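You operate a simulated robot arm through the tools that you are given. There is no shell and no other tool. Be economical: measure what you need, move in short steps, check, and stop when the job is done.

You run a simulated robot arm. Do the job below in one go: nothing can be reset, and whatever is moved stays where it is left.

TASK
Give the bottle in the drop stand the drops that the form asks, then stopper it.
Fine: the form with the blue grip; swing the arm over the bottle first and aside after; the red stopper goes home in the neck.

Only the result counts: the job must be done as asked and must still hold three seconds after the hand-in. Knocking over, shifting, dropping, spilling or breaking anything else fails it. A push-on lid holds only when it is set on centred and level and pressed home; a screw cap is set on level and turned clockwise until tight.

THE ROBOT
A 6-joint arm with a two-finger parallel gripper, fixed in place. Base frame: the origin is at the foot of the arm, x ahead of it, y to its left, z up; the work surface is at about z = 0.74. Units: m, degrees, N and s.
With the tool pointing down near the work surface it reaches from about 0.26 to 0.68 m from the base axis. Its first joint turns from -66.0 to 66.0 degrees. Payload 2.9 kg.
The tool frame sits at the grasp point between the pads (the TCP): z along the fingers, y along the line on which they close. The tips reach 0.03 m beyond it. Largest opening 0.11 m; finger width 0.02, thickness 0.01; the body of the gripper, 0.048 by 0.112 m, starts 0.055 m behind the TCP.
Orientation is told as [roll, pitch, yaw] about the base's x, y, z axes, in that order, counted from this pose: with the fingers straight down and closing along the base's y, the tool's x points along the base's -x, its y along +y and its z along -z.

THE INTERFACE
- The arm moves only by the tool drive_tool. Its argument "series" is text: rows parted by semicolons, each of 6 numbers parted by spaces: the shift along the tool's x, y, z in m, then the turn, a rotation vector about the tool's x, y, z in rad. In form: tx ty tz wx wy wz; .... A call has 1 to 20 rows; each row shifts and turns the commanded pose from where the row before left it, along the tool's axes as they then stand. "jaw" is the opening in per cent of the stroke, from 0 (shut) to 100 (fully open), set as the call begins (left out, the last holds). A row lasts 0.2 s, in which the tool goes at most 0.05 m and 8.6 degrees; a call with a longer step from one row to the next is refused whole, and so is a gripper value outside its range. Where a pose cannot be reached the arm comes as near as it can. A force on the tool above 40 N (or 10 N above the force at the start of the call, whichever is more), or a blocked arm, ends the call early, and 0.2 s more pass. The fingers move at their own pace (about 0.108 m/s each) and stop on an object; they squeeze with about 35 N. The grip force told is the motor's: it shows also when the fingers shut on nothing. Time passes only in rows, and 0.2 s behind the last, so rows that do not move let the fingers close. The reply holds the time, the measured pose of the TCP, the force on the tool along the base axes, the opening and the grip force, in the units named above and with some noise, with the torque about the TCP (base axes, N m) and any sound that the robot's microphone picked up, and new pictures: "show" is both (left out), scene, wrist or none.
- Cameras (640 x 400 px; columns grow to the right, rows downward): "scene" is fixed at [0.0752, 0.4255, 1.4063]; the picture's right is [-0.80, -0.61, 0.00], its down [-0.21, 0.27, -0.94] and it looks along [0.57, -0.75, -0.34] (base axes); focal length 268 px, centre (320, 200). "wrist" rides on the gripper at [0.072, 0.017, -0.103] in the tool frame; the picture's right is [-0.23, 0.97, 0.00], its down [-0.76, -0.18, -0.62] and it looks along [-0.61, -0.14, 0.78] (tool axes); focal length 222 px, centre (320, 200). There is no depth. A picture from a camera that has moved, and an enlarged one, comes with that camera's place and axes in the base frame and with its lens.
- enlarge(camera, box): a new picture of the part [left, top, right, bottom] of that camera's present view, enlarged. The clock stands still meanwhile.
- finish_job(): hands the job in; it is judged then, once.

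Go step by step. Nothing tells you positions but the pictures and the camera data: compare them with the known pose of the tool, close in by small moves and look again before you grip or let go. The budget is 120 turns and 200 pictures, counting those below and the enlarged ones. Unless the task says otherwise, let go and move clear before handing in, and close with one line.

The tools are called after "Call:" as a command line: name --argument value ..., lists and objects as JSON in quotes. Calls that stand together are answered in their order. drive_tool: Moves the arm, as the interface text tells. Its arguments: {"type":"object","properties":{"series":{"type":"string"},"jaw":{"type":"number"},"show":{"type":"string","enum":["both","scene","wrist","none"]}},"required":["series"]} The other tools are called the same way: enlarge (camera, box) takes an enlarged picture of a part of a camera's view; finish_job () hands the job in.

At the start:

```text
clock: 0.0
ee_pos: [0.3129, -0.2778, 1.2771]
tool_rot: [0.0, -0.1, 0.0]
force: [-0.3, 0.3, -0.4]
torque: [0.0, -0.02, -0.01]
gripper_width: 0.1102
finger_force: 0.1
```

scene: 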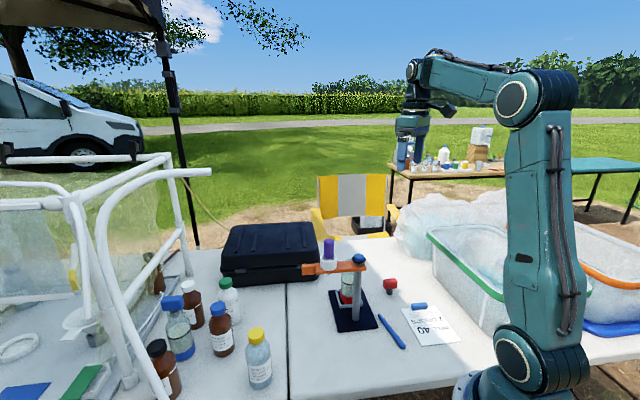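
wrist: 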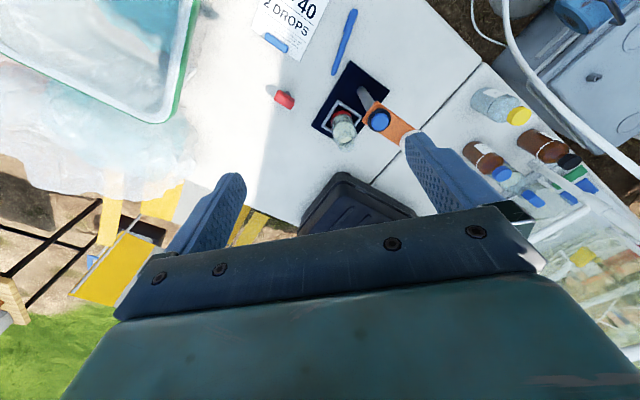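

I see the drop stand with an orange arm and a purple-topped dropper, the red stopper, the form and a blue pen-like item. I'll enlarge to read the details.

Call:
enlarge --camera "scene" --box '[290, 220, 470, 360]'

Call:
enlarge --camera "wrist" --box '[230, 0, 430, 150]'

```text
2.86 times, centred on (380, 290) of scene
camera zoom: at [0.0752, 0.4255, 1.4063], right [-0.8, -0.61, 0.0], down [-0.21, 0.27, -0.94], along [0.57, -0.75, -0.34], focal length 766 px, centre (149, -57)
```

zoom: 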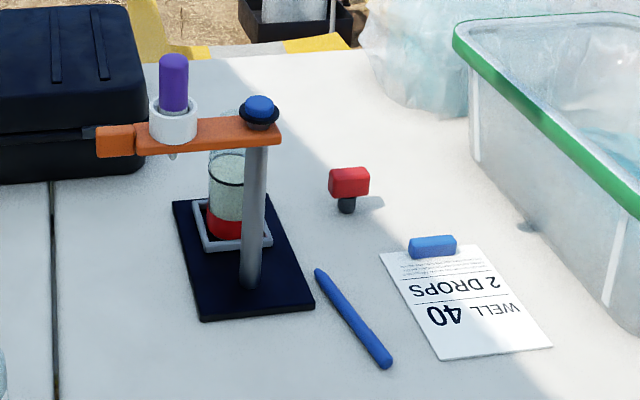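

```text
2.67 times, centred on (330, 75) of wrist
camera zoom: at [0.2389, -0.2609, 1.3781], right [0.23, 0.97, 0.0], down [0.76, -0.18, 0.62], along [0.61, -0.14, -0.78], focal length 592 px, centre (293, 533)
```

zoom: 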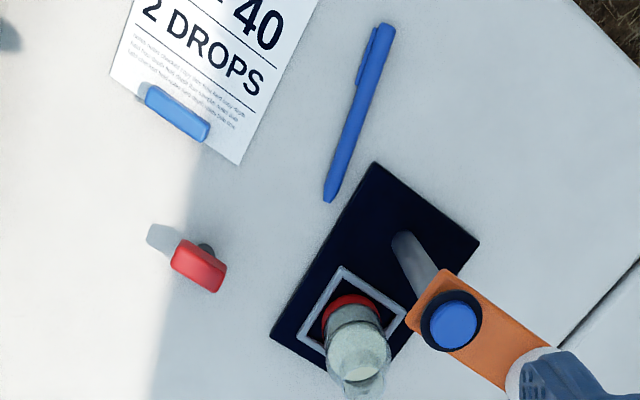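

The form with the blue clip reads "WELL 40, 2 DROPS". I'll check the fine print and the surroundings for any other form before moving.

Call:
enlarge --camera "wrist" --box '[240, 0, 330, 60]'

Call:
enlarge --camera "scene" --box '[310, 230, 400, 290]'

Call:
enlarge --camera "scene" --box '[390, 290, 470, 350]'

```text
6.67 times, centred on (285, 30) of wrist
camera zoom: at [0.2389, -0.2609, 1.3781], right [0.23, 0.97, 0.0], down [0.76, -0.18, 0.62], along [0.61, -0.14, -0.78], focal length 1481 px, centre (553, 1333)
```

zoom: 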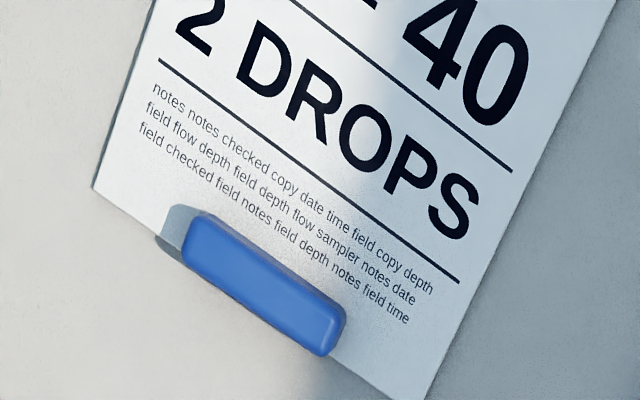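

```text
6.67 times, centred on (355, 260) of scene
camera zoom: at [0.0752, 0.4255, 1.4063], right [-0.8, -0.61, 0.0], down [-0.21, 0.27, -0.94], along [0.57, -0.75, -0.34], focal length 1787 px, centre (87, -200)
```

zoom: 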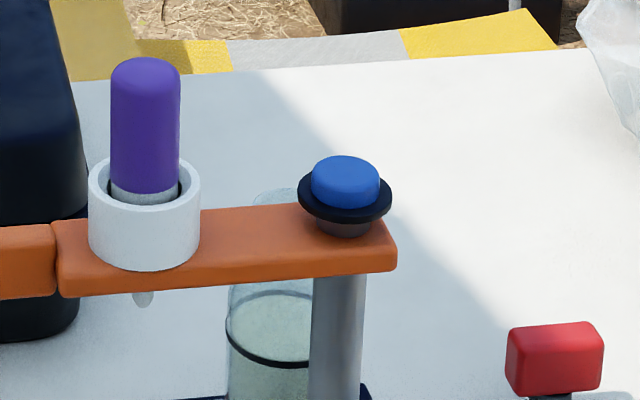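

```text
6.67 times, centred on (430, 320) of scene
camera zoom: at [0.0752, 0.4255, 1.4063], right [-0.8, -0.61, 0.0], down [-0.21, 0.27, -0.94], along [0.57, -0.75, -0.34], focal length 1787 px, centre (-413, -600)
```

zoom: 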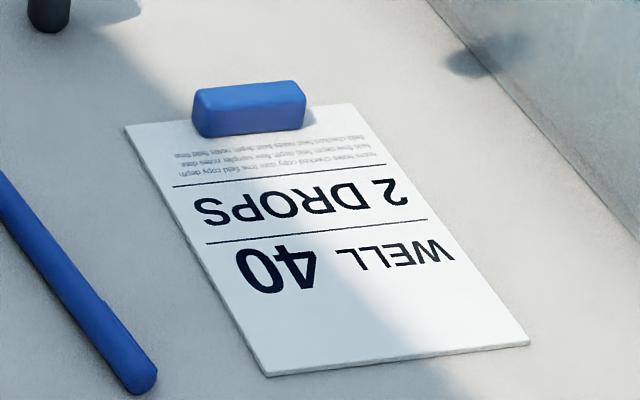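

The form asks for 2 drops. The stand's pivot is at about (0.400, -0.188), the dropper at (0.463, -0.132), the bottle at (0.457, -0.247), and the arm's top near z 0.96. I'll move above the arm's end tab so the fingers can straddle it and swing it.

Call:
drive_tool --series "-0.0246 0.025 0.0159 0 0 0;-0.0246 0.025 0.0159 0 0 0;-0.0246 0.025 0.0159 0 0 0;-0.0246 0.025 0.0159 0 0 0;-0.0246 0.025 0.0159 0 0 0;-0.0246 0.025 0.0159 0 0 0;-0.0246 0.025 0.0159 0 0 0;-0.0246 0.025 0.0159 0 0 0;0 0 0 0 0 -0.131;0 0 0 0 0 -0.131;0 0 0 0 0 -0.131;0 0 0 0 0 -0.131;0 0 0 0 0 -0.131;0 0 0 0 0 -0.131;0 0 0 0 0 0" --jaw 50

```text
clock: 3.2
ee_pos: [0.5092, -0.0775, 1.1492]
tool_rot: [-0.1, 0.0, 45.2]
force: [0.3, 0.3, 0.9]
torque: [-0.01, -0.01, 0.02]
gripper_width: 0.0551
finger_force: 0.0
camera wrist: at [0.4452, -0.1176, 1.2505], right [-0.53, 0.85, 0.0], down [0.66, 0.41, 0.62], along [0.53, 0.33, -0.78], focal length 222 px, centre (320, 200)
```

scene: 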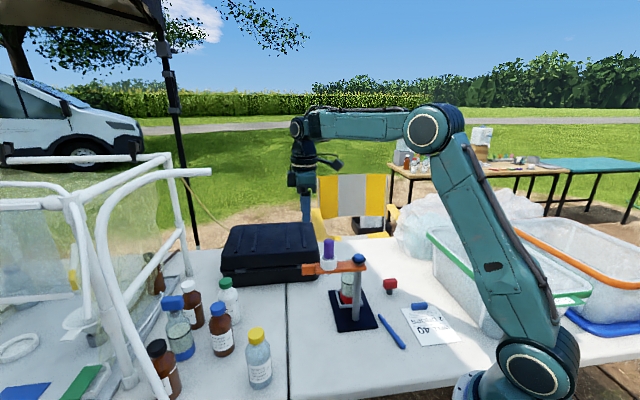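
wrist: 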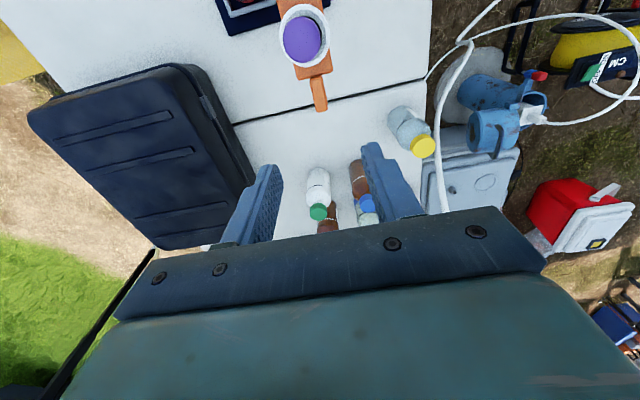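

The tab runs from about r 0.128 to 0.168 from the pivot at 44°, and the fingers are aligned with it. I'll descend to straddle it.

Call:
drive_tool --series "0.0034 -0.0023 0.035 0 0 0;0 0 0.035 0 0 0;0 0 0.035 0 0 0;0 0 0.03 0 0 0;0 0 0.025 0 0 0;0 0 0.025 0 0 0;0 0 0 0 0 0"

```text
clock: 4.8
ee_pos: [0.5079, -0.0807, 0.9647]
tool_rot: [0.0, 0.0, 45.1]
force: [0.0, -0.1, -0.1]
torque: [0.03, 0.02, -0.03]
gripper_width: 0.0548
finger_force: 0.1
camera wrist: at [0.4438, -0.1206, 1.0666], right [-0.53, 0.85, 0.0], down [0.66, 0.41, 0.62], along [0.53, 0.33, -0.78], focal length 222 px, centre (320, 200)
```

scene: 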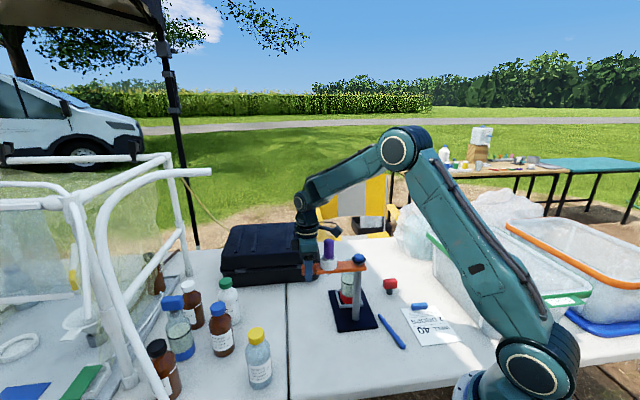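
wrist: 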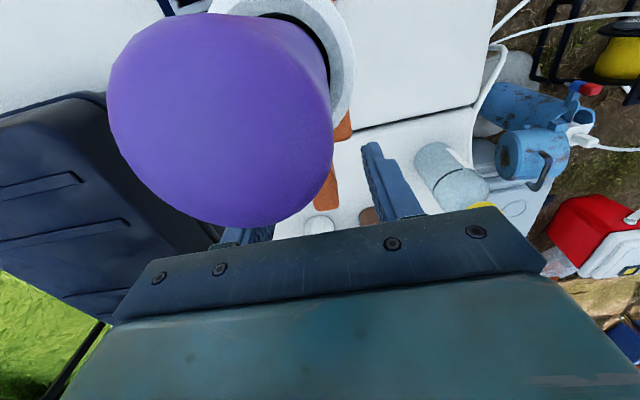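

Call:
enlarge --camera "scene" --box '[285, 225, 375, 285]'

```text
6.67 times, centred on (330, 255) of scene
camera zoom: at [0.0752, 0.4255, 1.4063], right [-0.8, -0.61, 0.0], down [-0.21, 0.27, -0.94], along [0.57, -0.75, -0.34], focal length 1787 px, centre (253, -167)
```

zoom: 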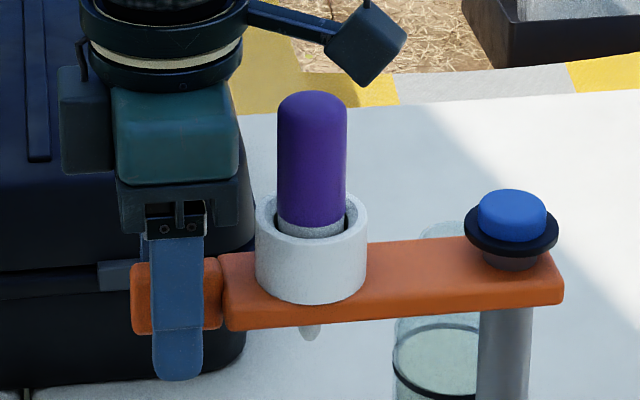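

The fingers straddle the tab well. I'll swing clockwise around the pivot with a narrow straddle, most of the way first.

Call:
drive_tool --series "0 0 0 0 0 0;0 0 0 0 0 0;0.00076 -0.01517 0 0 0 0.1;0.00076 -0.01517 0 0 0 0.1;0.00076 -0.01517 0 0 0 0.1;0.00076 -0.01517 0 0 0 0.1;0.00076 -0.01517 0 0 0 0.1;0.00076 -0.01517 0 0 0 0.1;0 0 0 0 0 0" --jaw 24

Call:
enlarge --camera "scene" --box '[285, 225, 375, 285]'

```text
clock: 6.8
ee_pos: [0.5486, -0.1591, 0.9637]
tool_rot: [0.0, 0.0, 10.6]
force: [0.2, -0.6, 0.0]
torque: [0.0, 0.01, 0.01]
gripper_width: 0.0263
finger_force: 0.1
camera wrist: at [0.4735, -0.1574, 1.0666], right [0.04, 1.0, 0.0], down [0.78, -0.03, 0.62], along [0.62, -0.03, -0.78], focal length 222 px, centre (320, 200)
```

scene: 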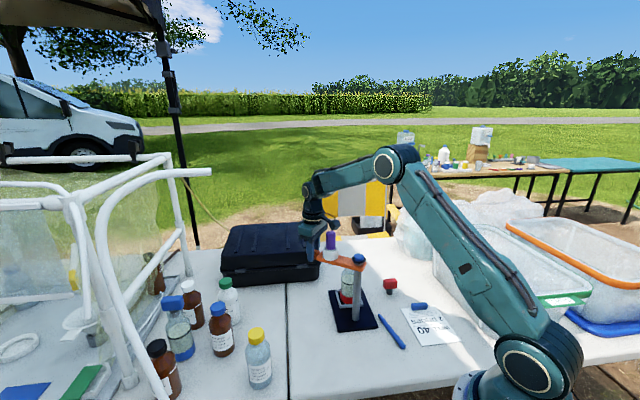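
wrist: 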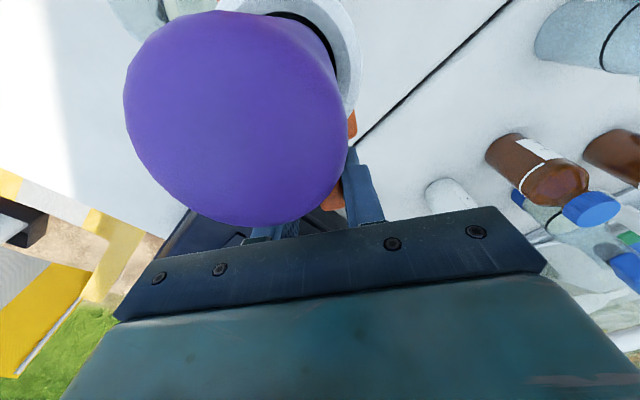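

```text
6.67 times, centred on (330, 255) of scene
camera zoom: at [0.0752, 0.4255, 1.4063], right [-0.8, -0.61, 0.0], down [-0.21, 0.27, -0.94], along [0.57, -0.75, -0.34], focal length 1787 px, centre (253, -167)
```

zoom: 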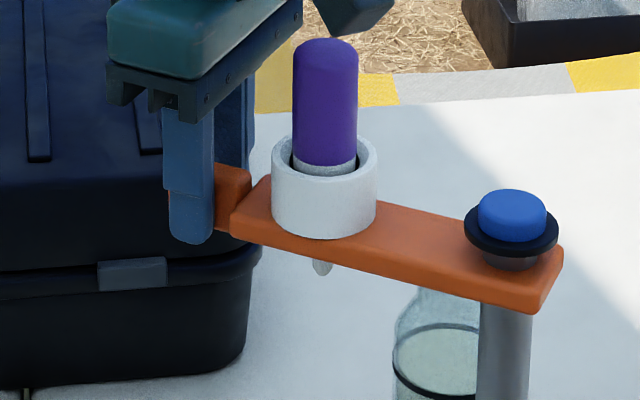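

The arm swings smoothly. I'll continue toward the bottle.

Call:
drive_tool --series "0.00076 -0.01517 0 0 0 0.1;0.00076 -0.01517 0 0 0 0.1;0.00076 -0.01517 0 0 0 0.1;0.00076 -0.01517 0 0 0 0.1;0.00076 -0.01517 0 0 0 0.1;0.00076 -0.01517 0 0 0 0.1;0.00076 -0.01517 0 0 0 0.1;0.00076 -0.01517 0 0 0 0.1;0 0 0 0 0 0"

Call:
enlarge --camera "scene" --box '[300, 225, 390, 285]'

```text
clock: 8.8
ee_pos: [0.5236, -0.2787, 0.9632]
tool_rot: [0.0, 0.0, -35.2]
force: [-0.6, 0.3, 0.2]
torque: [0.0, -0.04, 0.0]
gripper_width: 0.0264
finger_force: 0.0
camera wrist: at [0.4735, -0.2231, 1.066], right [0.75, 0.66, 0.0], down [0.52, -0.58, 0.62], along [0.41, -0.47, -0.78], focal length 222 px, centre (320, 200)
```

scene: 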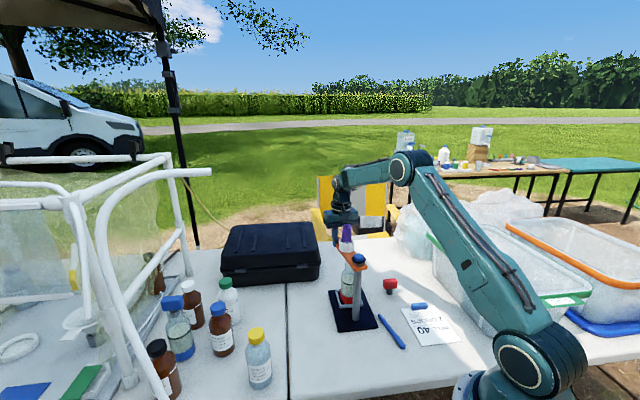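
wrist: 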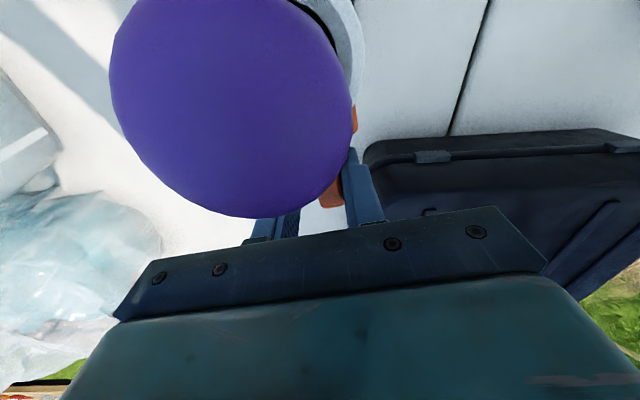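

```text
6.67 times, centred on (345, 255) of scene
camera zoom: at [0.0752, 0.4255, 1.4063], right [-0.8, -0.61, 0.0], down [-0.21, 0.27, -0.94], along [0.57, -0.75, -0.34], focal length 1787 px, centre (153, -167)
```

zoom: 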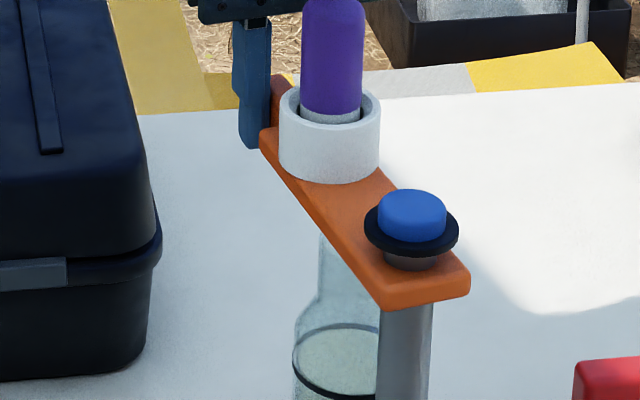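

The dropper is close, with the bottle axis about 7° further on. I'll take another small step and look.

Call:
drive_tool --series "0.0005 -0.0076 0 0 0 0.05;0.0005 -0.0076 0 0 0 0.05;0 -0.003 0 0 0 0.02;0 0 0 0 0 0" --show "wrist"

Call:
enlarge --camera "scene" --box '[300, 230, 405, 300]'

```text
clock: 9.8
ee_pos: [0.5134, -0.2924, 0.9642]
tool_rot: [0.0, 0.0, -42.1]
force: [-0.1, 0.0, -0.3]
torque: [-0.01, 0.04, -0.01]
gripper_width: 0.0262
finger_force: 0.1
camera wrist: at [0.4691, -0.2307, 1.0671], right [0.82, 0.57, 0.0], down [0.45, -0.64, 0.62], along [0.36, -0.51, -0.78], focal length 222 px, centre (320, 200)
```

wrist: 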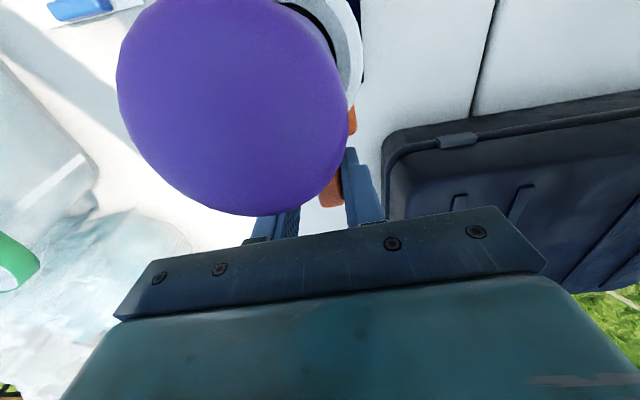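

```text
5.71 times, centred on (352, 265) of scene
camera zoom: at [0.0752, 0.4255, 1.4063], right [-0.8, -0.61, 0.0], down [-0.21, 0.27, -0.94], along [0.57, -0.75, -0.34], focal length 1532 px, centre (134, -171)
```

zoom: 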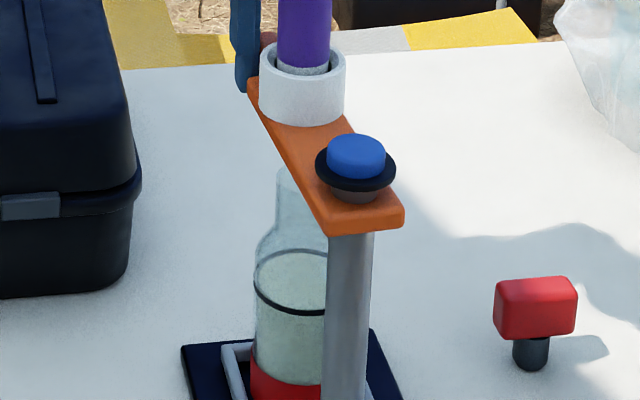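

By the scene view the dropper is about 4 mm short of the bottle axis. I'll nudge it a bit further.

Call:
drive_tool --series "0 -0.0038 0 0 0 0.025;0 -0.0038 0 0 0 0.025;0 0 0 0 0 0" --show "none"

Call:
enlarge --camera "scene" --box '[325, 230, 385, 270]'

Call:
enlarge --camera "scene" --box '[325, 265, 385, 305]'

```text
clock: 10.6
ee_pos: [0.5077, -0.2954, 0.9641]
tool_rot: [0.0, 0.0, -44.9]
force: [-0.8, 0.7, 0.7]
torque: [-0.03, 0.01, 0.01]
gripper_width: 0.0262
finger_force: 0.1
```

```text
10.00 times, centred on (355, 250) of scene
camera zoom: at [0.0752, 0.4255, 1.4063], right [-0.8, -0.61, 0.0], down [-0.21, 0.27, -0.94], along [0.57, -0.75, -0.34], focal length 2681 px, centre (-30, -300)
```

zoom: 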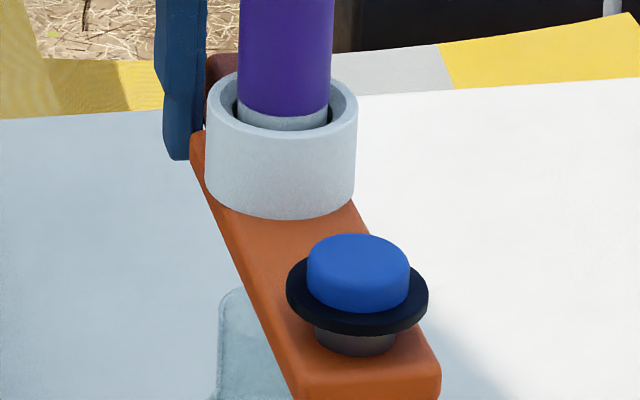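

```text
10.00 times, centred on (355, 285) of scene
camera zoom: at [0.0752, 0.4255, 1.4063], right [-0.8, -0.61, 0.0], down [-0.21, 0.27, -0.94], along [0.57, -0.75, -0.34], focal length 2681 px, centre (-30, -650)
```

zoom: 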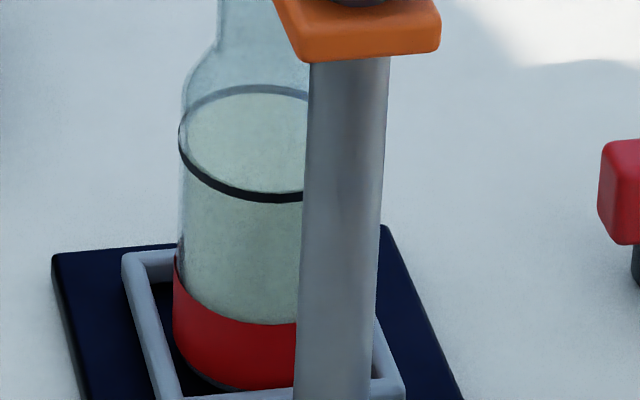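

The dropper is now over the bottle axis within about 1 mm. I'll open the jaws, rise clear, and turn so that the fingers close along the arm, so a squeeze can't swing it.

Call:
drive_tool --series "0 0.002 0 0 0 0;0 0 0 0 0 0;0 0 -0.04 0 0 0;0 0 -0.04 0 0 0;0 0 -0.04 0 0 0;0 0 -0.04 0 0 0;0 0 0 0 0 -0.143;0 0 0 0 0 -0.143;0 0 0 0 0 -0.143;0 0 0 0 0 -0.143;0 0 0 0 0 -0.143;0 0 0 0 0 -0.143;0 0 0 0 0 -0.143;0 0 0 0 0 -0.143;0 0 0 0 0 -0.143;0 0 0 0 0 -0.143;0 0 0 0 0 -0.143;0 0 0 0 0 0" --jaw 60

Call:
enlarge --camera "scene" --box '[310, 220, 400, 280]'

```text
clock: 14.4
ee_pos: [0.5097, -0.2959, 1.1228]
tool_rot: [0.0, 0.0, 45.3]
force: [-0.2, 0.3, 0.3]
torque: [-0.03, 0.01, -0.01]
gripper_width: 0.066
finger_force: 0.1
camera wrist: at [0.4452, -0.3349, 1.2255], right [-0.53, 0.85, 0.0], down [0.66, 0.42, 0.62], along [0.53, 0.33, -0.78], focal length 222 px, centre (320, 200)
```

scene: 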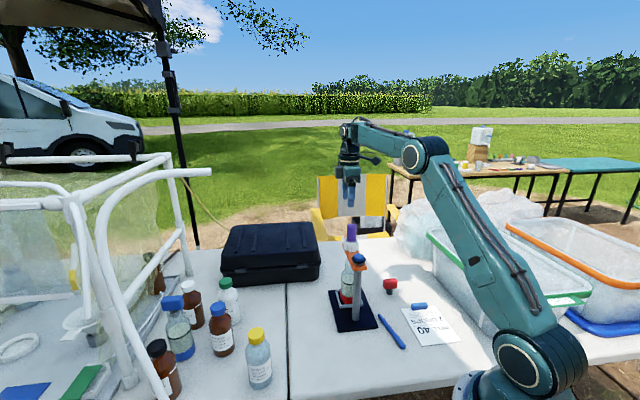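
wrist: 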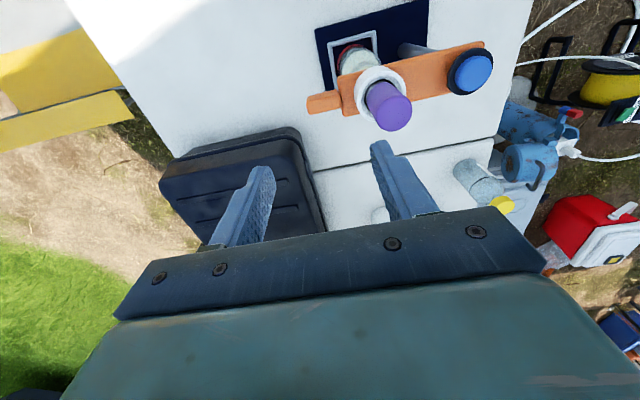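

```text
6.67 times, centred on (355, 250) of scene
camera zoom: at [0.0752, 0.4255, 1.4063], right [-0.8, -0.61, 0.0], down [-0.21, 0.27, -0.94], along [0.57, -0.75, -0.34], focal length 1787 px, centre (87, -133)
```

zoom: 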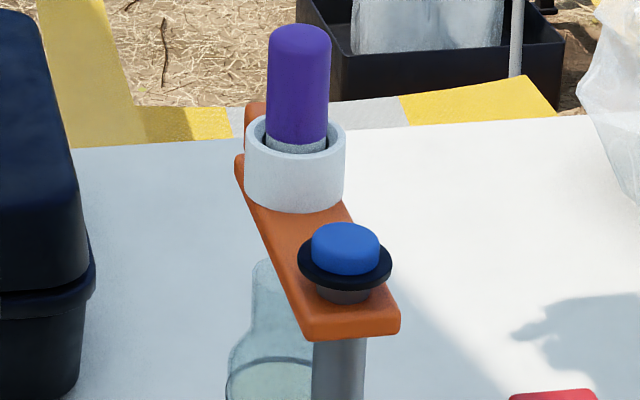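

The bulb looks to be at about (0.462, -0.251), with its top near z 1.043. I'll enlarge the wrist view to check the nozzle against the bottle from this second direction.

Call:
enlarge --camera "wrist" --box '[300, 0, 510, 140]'

```text
2.86 times, centred on (405, 70) of wrist
camera zoom: at [0.4452, -0.3349, 1.2255], right [-0.53, 0.85, 0.0], down [0.66, 0.42, 0.62], along [0.53, 0.33, -0.78], focal length 635 px, centre (77, 571)
```

zoom: 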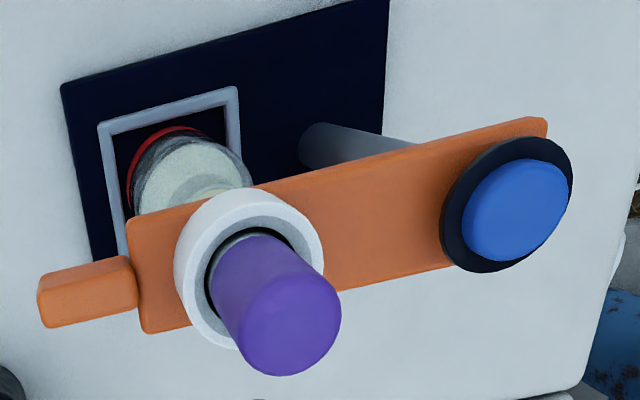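

I'll move over the bulb and descend partly, then check before the final approach.

Call:
drive_tool --series "0.0012 0.0325 0 0 0 0;0.0011 0.0326 0 0 0 0;0 0 0.03 0 0 0;0 0 0.03 0 0 0;0 0 0 0 0 0"

Call:
enlarge --camera "scene" --box '[310, 200, 415, 270]'

```text
clock: 15.6
ee_pos: [0.4606, -0.2506, 1.0609]
tool_rot: [-0.1, 0.0, 45.2]
force: [-0.5, -0.3, 1.0]
torque: [0.0, 0.0, 0.03]
gripper_width: 0.066
finger_force: 0.1
camera wrist: at [0.3964, -0.2901, 1.1638], right [-0.53, 0.85, 0.0], down [0.66, 0.42, 0.62], along [0.53, 0.33, -0.78], focal length 222 px, centre (320, 200)
```

scene: 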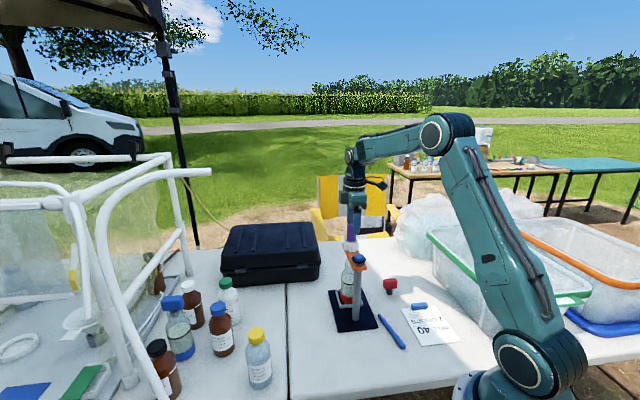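
wrist: 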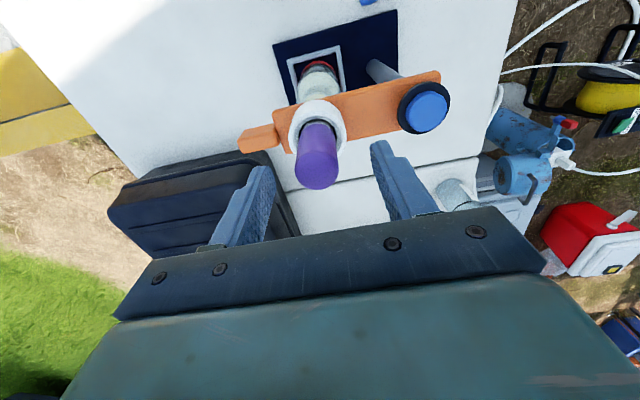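

```text
5.71 times, centred on (362, 235) of scene
camera zoom: at [0.0752, 0.4255, 1.4063], right [-0.8, -0.61, 0.0], down [-0.21, 0.27, -0.94], along [0.57, -0.75, -0.34], focal length 1532 px, centre (77, 0)
```

zoom: 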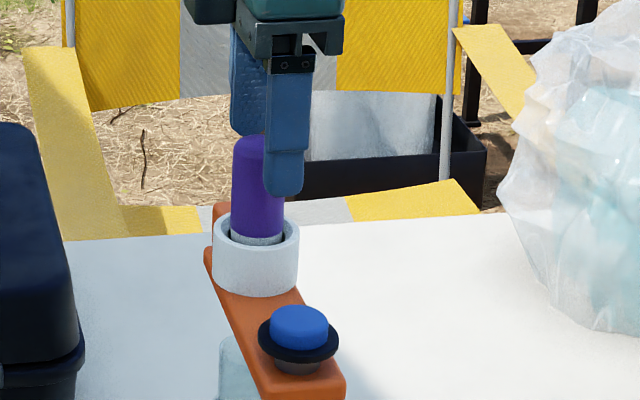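

The bulb is between the fingers. I'll correct by a few millimetres, descend so the tips stay just above the collar, and narrow to just around the bulb.

Call:
drive_tool --series "-0.003 0.001 0.01 0 0 0;0 0 0.01 0 0 0;0 0 0.01 0 0 0;0 0 0 0 0 0" --jaw 42

Call:
enlarge --camera "scene" --box '[325, 220, 385, 260]'

```text
clock: 16.6
ee_pos: [0.4632, -0.2481, 1.0319]
tool_rot: [0.1, 0.0, 45.2]
force: [-1.1, -0.2, 0.2]
torque: [0.0, 0.02, 0.02]
gripper_width: 0.0462
finger_force: 0.0
camera wrist: at [0.3984, -0.2882, 1.1351], right [-0.53, 0.85, 0.0], down [0.66, 0.42, 0.62], along [0.53, 0.33, -0.78], focal length 222 px, centre (320, 200)
```

scene: 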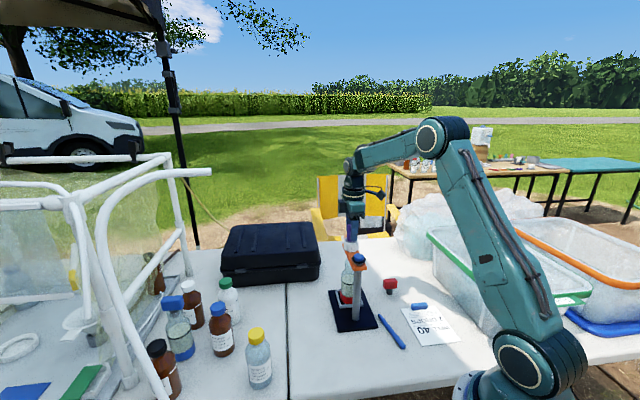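
wrist: 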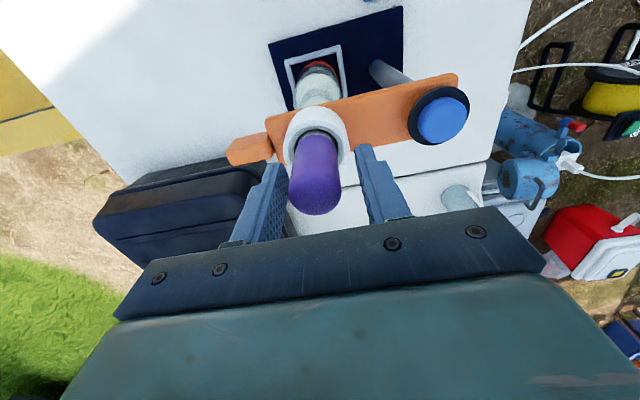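

```text
10.00 times, centred on (355, 240) of scene
camera zoom: at [0.0752, 0.4255, 1.4063], right [-0.8, -0.61, 0.0], down [-0.21, 0.27, -0.94], along [0.57, -0.75, -0.34], focal length 2681 px, centre (-30, -200)
```

zoom: 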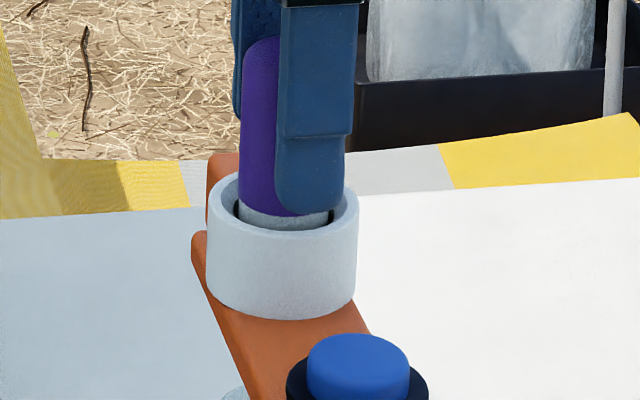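

The fingers flank the bulb cleanly. I'll make a first gentle squeeze and listen.

Call:
drive_tool --series "0 0 0 0 0 0;0 0 0 0 0 0" --jaw 24 --show "none"

Call:
enlarge --camera "scene" --box '[325, 220, 385, 260]'

```text
clock: 17.2
ee_pos: [0.462, -0.2494, 1.033]
tool_rot: [-0.2, 0.0, 45.2]
force: [1.8, -1.3, -0.3]
torque: [-0.07, -0.09, 0.0]
gripper_width: 0.0277
finger_force: 34.4
```

```text
10.00 times, centred on (355, 240) of scene
camera zoom: at [0.0752, 0.4254, 1.4063], right [-0.8, -0.61, 0.0], down [-0.21, 0.27, -0.94], along [0.57, -0.75, -0.34], focal length 2681 px, centre (-30, -200)
```

zoom: 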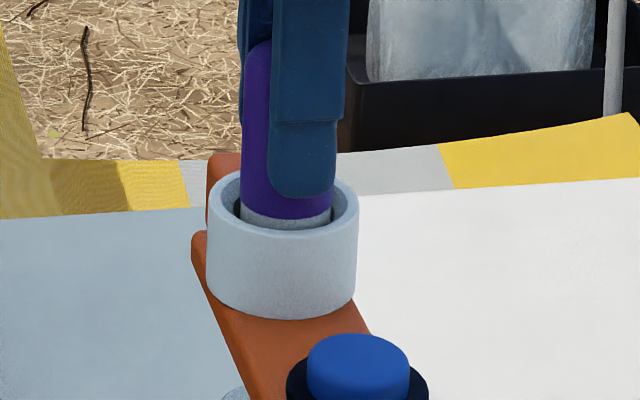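

The fingers stopped at 27.7 mm with full grip force and no sound was reported. I'll look at the bottle and nozzle for any sign of a drop.

Call:
enlarge --camera "scene" --box '[325, 255, 385, 305]'

Call:
enlarge --camera "wrist" --box '[250, 20, 430, 220]'

```text
8.00 times, centred on (355, 280) of scene
camera zoom: at [0.0752, 0.4254, 1.4063], right [-0.8, -0.61, 0.0], down [-0.21, 0.27, -0.94], along [0.57, -0.75, -0.34], focal length 2145 px, centre (40, -440)
```

zoom: 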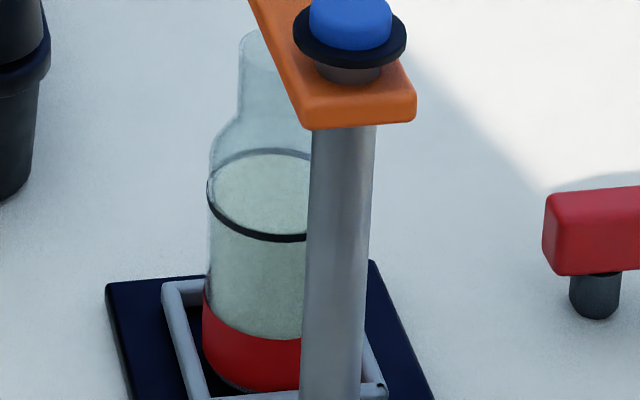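

```text
2.00 times, centred on (340, 120) of wrist
camera zoom: at [0.3985, -0.2884, 1.1353], right [-0.53, 0.85, 0.0], down [0.66, 0.42, 0.62], along [0.53, 0.33, -0.78], focal length 444 px, centre (280, 360)
```

zoom: 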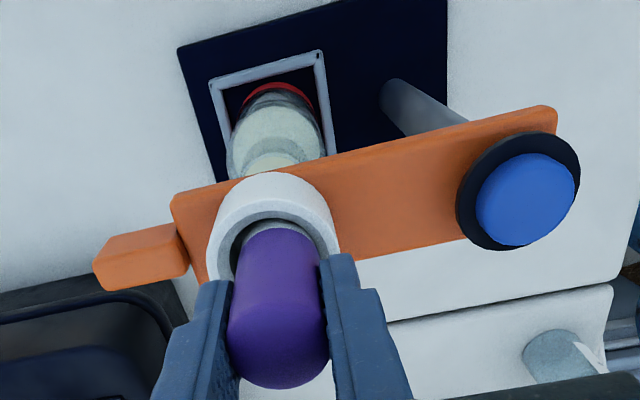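

Nothing visible yet. I'll release the bulb and check for a drop or sound on the release.

Call:
drive_tool --series "0 0 0 0 0 0" --jaw 42 --show "none"

Call:
enlarge --camera "scene" --box '[325, 220, 385, 260]'

Call:
enlarge --camera "wrist" --box '[250, 20, 430, 220]'

```text
clock: 17.6
ee_pos: [0.4622, -0.2486, 1.033]
tool_rot: [0.1, 0.0, 45.2]
force: [-0.6, -0.2, 0.3]
torque: [0.01, -0.01, -0.01]
gripper_width: 0.0463
finger_force: 0.1
```

```text
10.00 times, centred on (355, 240) of scene
camera zoom: at [0.0752, 0.4255, 1.4063], right [-0.8, -0.61, 0.0], down [-0.21, 0.27, -0.94], along [0.57, -0.75, -0.34], focal length 2681 px, centre (-30, -200)
```

zoom: 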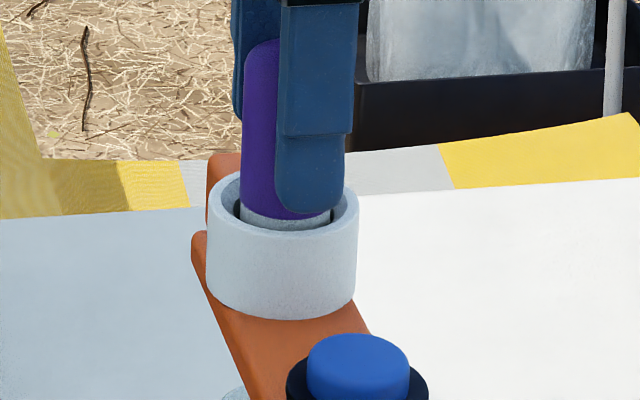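

```text
2.00 times, centred on (340, 120) of wrist
camera zoom: at [0.3984, -0.2882, 1.1353], right [-0.53, 0.85, 0.0], down [0.66, 0.42, 0.62], along [0.53, 0.33, -0.78], focal length 444 px, centre (280, 360)
```

zoom: 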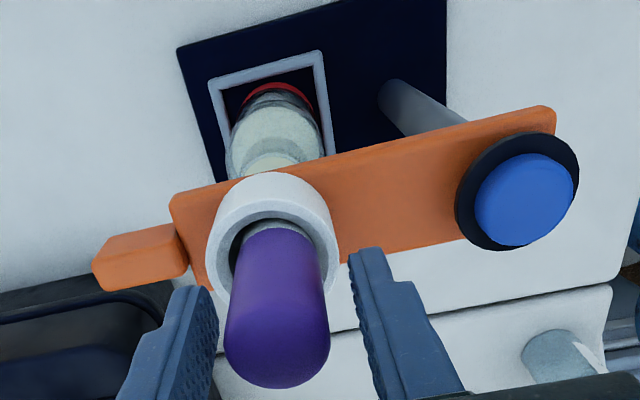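

The bulb is rigid and there's no sign that squeezing does anything. It may be a push plunger, so I'll rise, close the fingers and press its top gently while watching force and sound.

Call:
drive_tool --series "0 0 -0.03 0 0 0;0 0 -0.03 0 0 0;0 0 0 0 0 0" --show "none"

Call:
drive_tool --series "0 0 0 0 0 0;0 0 0 0 0 0;0 0 0 0 0 0" --jaw 0

Call:
enlarge --camera "scene" --box '[325, 210, 385, 250]'

```text
clock: 18.4
ee_pos: [0.4622, -0.2501, 1.0936]
tool_rot: [-0.1, 0.0, 45.2]
force: [-0.4, -0.1, -0.5]
torque: [0.0, -0.01, 0.06]
gripper_width: 0.0462
finger_force: 0.0
```

```text
clock: 19.2
ee_pos: [0.4644, -0.2504, 1.0936]
tool_rot: [-0.1, -0.1, 45.3]
force: [0.1, -0.6, 0.4]
torque: [0.0, -0.01, 0.01]
gripper_width: 0.0
finger_force: 34.9
camera wrist: at [0.3995, -0.2898, 1.1958], right [-0.53, 0.85, 0.0], down [0.66, 0.42, 0.62], along [0.53, 0.33, -0.78], focal length 222 px, centre (320, 200)
```

scene: 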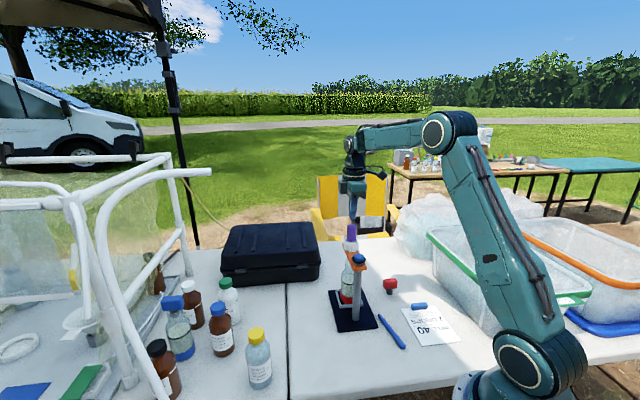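
wrist: 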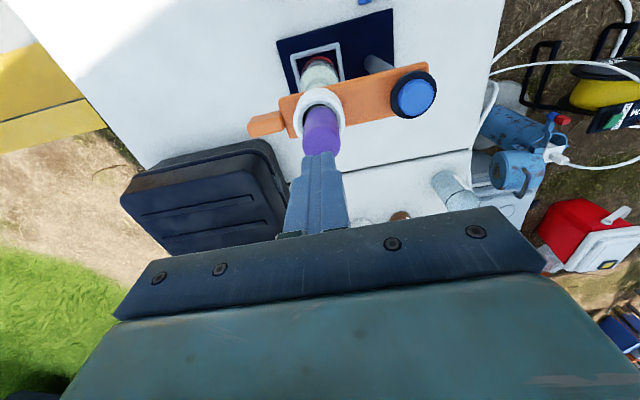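

```text
10.00 times, centred on (355, 230) of scene
camera zoom: at [0.0752, 0.4255, 1.4063], right [-0.8, -0.61, 0.0], down [-0.21, 0.27, -0.94], along [0.57, -0.75, -0.34], focal length 2681 px, centre (-30, -100)
```

zoom: 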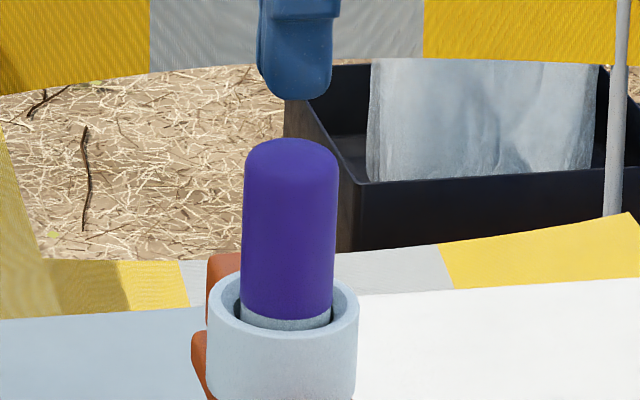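

The closed tips sit about 16 mm above the bulb top. I'll descend gently to contact.

Call:
drive_tool --series "-0.002 0 0.007 0 0 0;0 0 0.006 0 0 0;0 0 0.002 0 0 0;0 0 0.001 0 0 0" --show "none"

Call:
drive_tool --series "0 0 0.0015 0 0 0;0 0 0.0005 0 0 0" --show "none"

Call:
enlarge --camera "scene" --box '[325, 210, 385, 250]'

```text
clock: 20.2
ee_pos: [0.4633, -0.247, 1.0771]
tool_rot: [-0.1, 0.0, 45.2]
force: [-0.7, -0.6, -0.1]
torque: [0.01, 0.0, 0.02]
gripper_width: 0.0002
finger_force: 34.8
```

```text
clock: 20.8
ee_pos: [0.464, -0.2469, 1.0744]
tool_rot: [-0.1, -0.1, 45.2]
force: [-0.5, 0.1, -0.7]
torque: [-0.01, 0.0, 0.0]
gripper_width: 0.0001
finger_force: 34.3
```

```text
10.00 times, centred on (355, 230) of scene
camera zoom: at [0.0752, 0.4255, 1.4063], right [-0.8, -0.61, 0.0], down [-0.21, 0.27, -0.94], along [0.57, -0.75, -0.34], focal length 2681 px, centre (-30, -100)
```

zoom: 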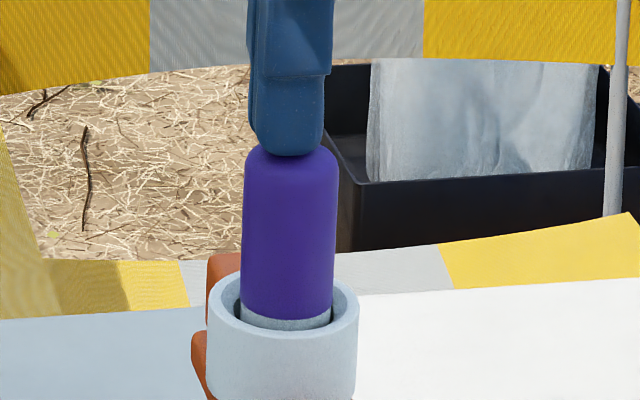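

The tips are right at the bulb top. I'll press in 1–2 mm steps.

Call:
drive_tool --series "0 0 0.001 0 0 0;0 0 0.001 0 0 0" --show "none"

Call:
drive_tool --series "0 0 0.001 0 0 0;0 0 0.001 0 0 0" --show "none"

Call:
enlarge --camera "scene" --box '[325, 210, 385, 250]'

```text
clock: 21.4
ee_pos: [0.4644, -0.2461, 1.0729]
tool_rot: [0.0, -0.1, 45.2]
force: [-1.1, -0.4, 2.9]
torque: [-0.05, 0.03, -0.02]
gripper_width: 0.0
finger_force: 35.3
```

```text
clock: 22.0
ee_pos: [0.4643, -0.2469, 1.0733]
tool_rot: [-0.2, -0.1, 45.1]
force: [0.2, -0.5, 9.0]
torque: [-0.06, 0.01, 0.0]
gripper_width: 0.0
finger_force: 35.7
```

```text
10.00 times, centred on (355, 230) of scene
camera zoom: at [0.0751, 0.4255, 1.4063], right [-0.8, -0.61, 0.0], down [-0.21, 0.27, -0.94], along [0.57, -0.75, -0.34], focal length 2681 px, centre (-30, -100)
```

zoom: 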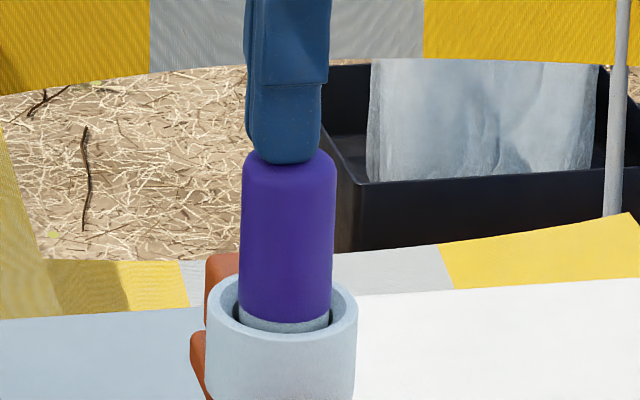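

The bulb doesn't travel when pressed (9 N with no movement), so it isn't a plunger. Looking back, the bulb did narrow by about 2 mm in the squeeze, so squeezing is probably the mechanism. I'll back off and compare the bottle with its view before the squeeze.

Call:
drive_tool --series "0 0 -0.004 0 0 0;0 0 -0.02 0 0 0;0 0 -0.02 0 0 0" --show "none"

Call:
enlarge --camera "scene" --box '[325, 265, 385, 305]'

Call:
enlarge --camera "scene" --box '[325, 230, 385, 270]'

Call:
enlarge --camera "wrist" --box '[270, 20, 430, 130]'

```text
clock: 22.8
ee_pos: [0.4645, -0.2465, 1.1114]
tool_rot: [0.0, 0.0, 45.2]
force: [-0.4, 0.7, -0.4]
torque: [0.01, 0.0, 0.04]
gripper_width: 0.0
finger_force: 35.6
```

```text
10.00 times, centred on (355, 285) of scene
camera zoom: at [0.0752, 0.4255, 1.4063], right [-0.8, -0.61, 0.0], down [-0.21, 0.27, -0.94], along [0.57, -0.75, -0.34], focal length 2681 px, centre (-30, -650)
```

zoom: 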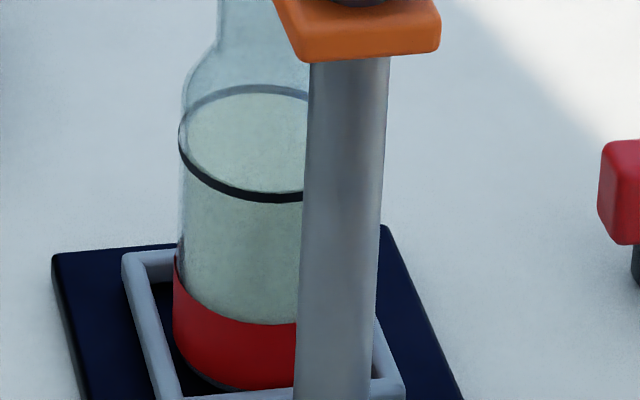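

```text
10.00 times, centred on (355, 250) of scene
camera zoom: at [0.0752, 0.4255, 1.4063], right [-0.8, -0.61, 0.0], down [-0.21, 0.27, -0.94], along [0.57, -0.75, -0.34], focal length 2681 px, centre (-30, -300)
```

zoom: 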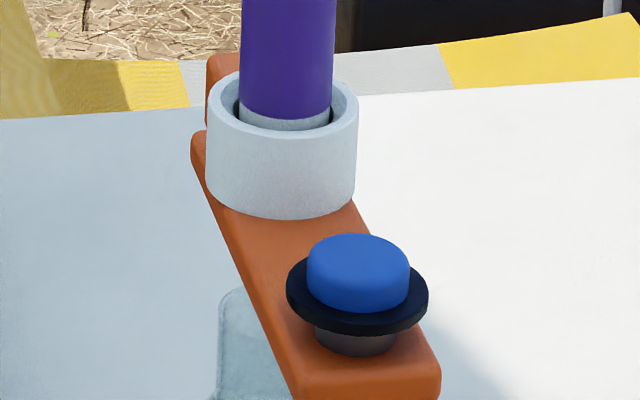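

```text
3.64 times, centred on (350, 75) of wrist
camera zoom: at [0.4007, -0.2858, 1.2155], right [-0.53, 0.85, 0.0], down [0.66, 0.42, 0.62], along [0.53, 0.33, -0.78], focal length 808 px, centre (211, 654)
```

zoom: 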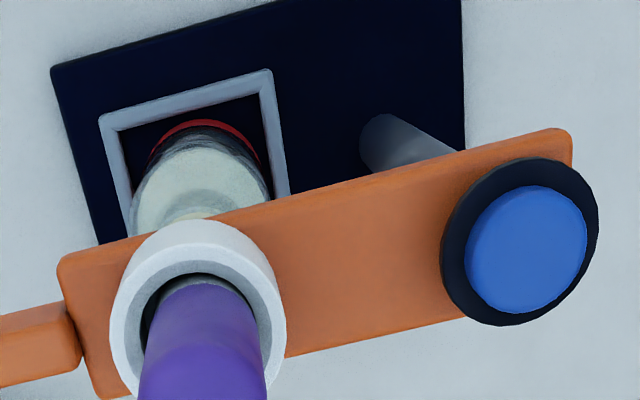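

The bottle is unchanged, and the bulb has shifted less than 1 mm in its loose collar. I'll go back to the bulb and squeeze with a lower jaw target, reading whether the width keeps yielding and whether there's a sound.

Call:
drive_tool --series "0.002 0 0 0 0 0;0 0 0 0 0 0;0 0 0.03 0 0 0;0 0 0.03 0 0 0;0 0 0.019 0 0 0;0 0 0 0 0 0" --jaw 42 --show "none"

Call:
enlarge --camera "wrist" --box '[250, 20, 430, 220]'

Call:
drive_tool --series "0 0 0 0 0 0" --jaw 10 --show "none"

Call:
enlarge --camera "scene" --box '[325, 220, 385, 305]'

Call:
enlarge --camera "wrist" --box '[250, 20, 430, 220]'

```text
clock: 24.2
ee_pos: [0.4628, -0.2506, 1.0363]
tool_rot: [-0.1, 0.0, 45.3]
force: [-0.6, -0.1, -0.5]
torque: [0.01, 0.03, -0.01]
gripper_width: 0.0462
finger_force: 0.0
```

```text
2.00 times, centred on (340, 120) of wrist
camera zoom: at [0.3986, -0.2895, 1.1397], right [-0.53, 0.85, 0.0], down [0.66, 0.42, 0.62], along [0.53, 0.33, -0.78], focal length 444 px, centre (280, 360)
```

zoom: 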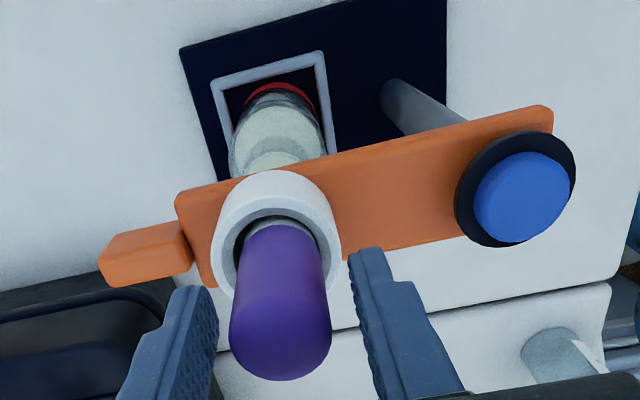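

```text
clock: 24.6
ee_pos: [0.4629, -0.2495, 1.0374]
tool_rot: [0.0, 0.0, 45.2]
force: [-0.6, 0.5, -0.9]
torque: [0.0, -0.01, 0.0]
gripper_width: 0.0276
finger_force: 34.7
```

```text
4.71 times, centred on (355, 262) of scene
camera zoom: at [0.0752, 0.4255, 1.4063], right [-0.8, -0.61, 0.0], down [-0.21, 0.27, -0.94], along [0.57, -0.75, -0.34], focal length 1262 px, centre (155, -94)
```

zoom: 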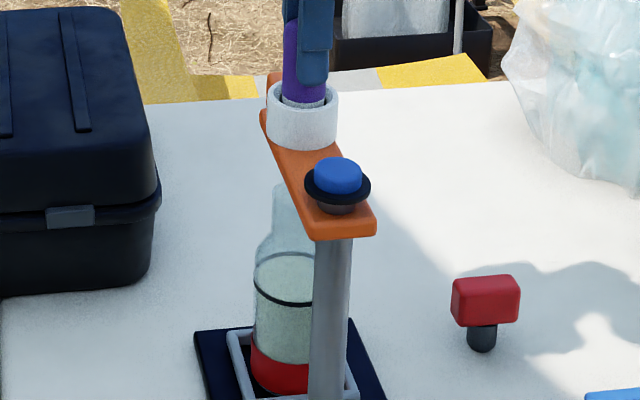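

```text
2.00 times, centred on (340, 120) of wrist
camera zoom: at [0.3986, -0.2894, 1.1399], right [-0.53, 0.85, 0.0], down [0.66, 0.42, 0.62], along [0.53, 0.33, -0.78], focal length 444 px, centre (280, 360)
```

zoom: 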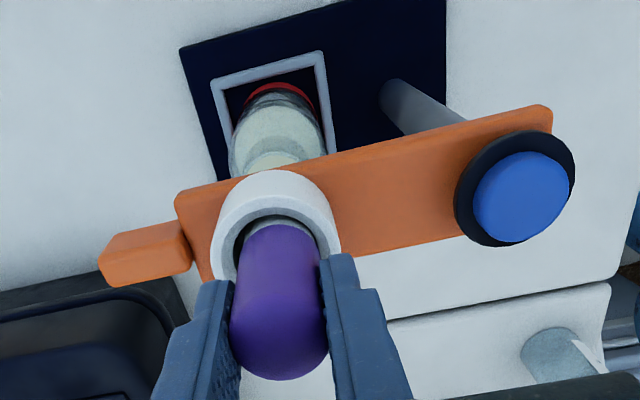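

The bulb stopped rigidly at 27.6 mm again, silent, with no visible drop. I'll release and press its top more firmly in small steps, in case there's a spring preload.

Call:
drive_tool --series "0 0 0 0 0 0;0 0 0 0 0 0;0 0 -0.03 0 0 0;0 0 -0.03 0 0 0" --jaw 42 --show "none"

Call:
drive_tool --series "0 0 0 0 0 0;0 0 0 0 0 0;0 0 0 0 0 0;0 0 0.01 0 0 0;0 0 0.008 0 0 0;0 0 0.002 0 0 0" --jaw 0 --show "none"

```text
clock: 25.6
ee_pos: [0.461, -0.2487, 1.0994]
tool_rot: [0.1, 0.0, 45.2]
force: [0.4, -0.2, 0.4]
torque: [0.03, 0.0, -0.01]
gripper_width: 0.0462
finger_force: 0.1
```

```text
clock: 27.0
ee_pos: [0.4617, -0.2496, 1.0763]
tool_rot: [0.0, 0.1, 45.2]
force: [0.0, -0.7, 0.0]
torque: [0.0, 0.0, 0.01]
gripper_width: 0.0
finger_force: 35.1
```

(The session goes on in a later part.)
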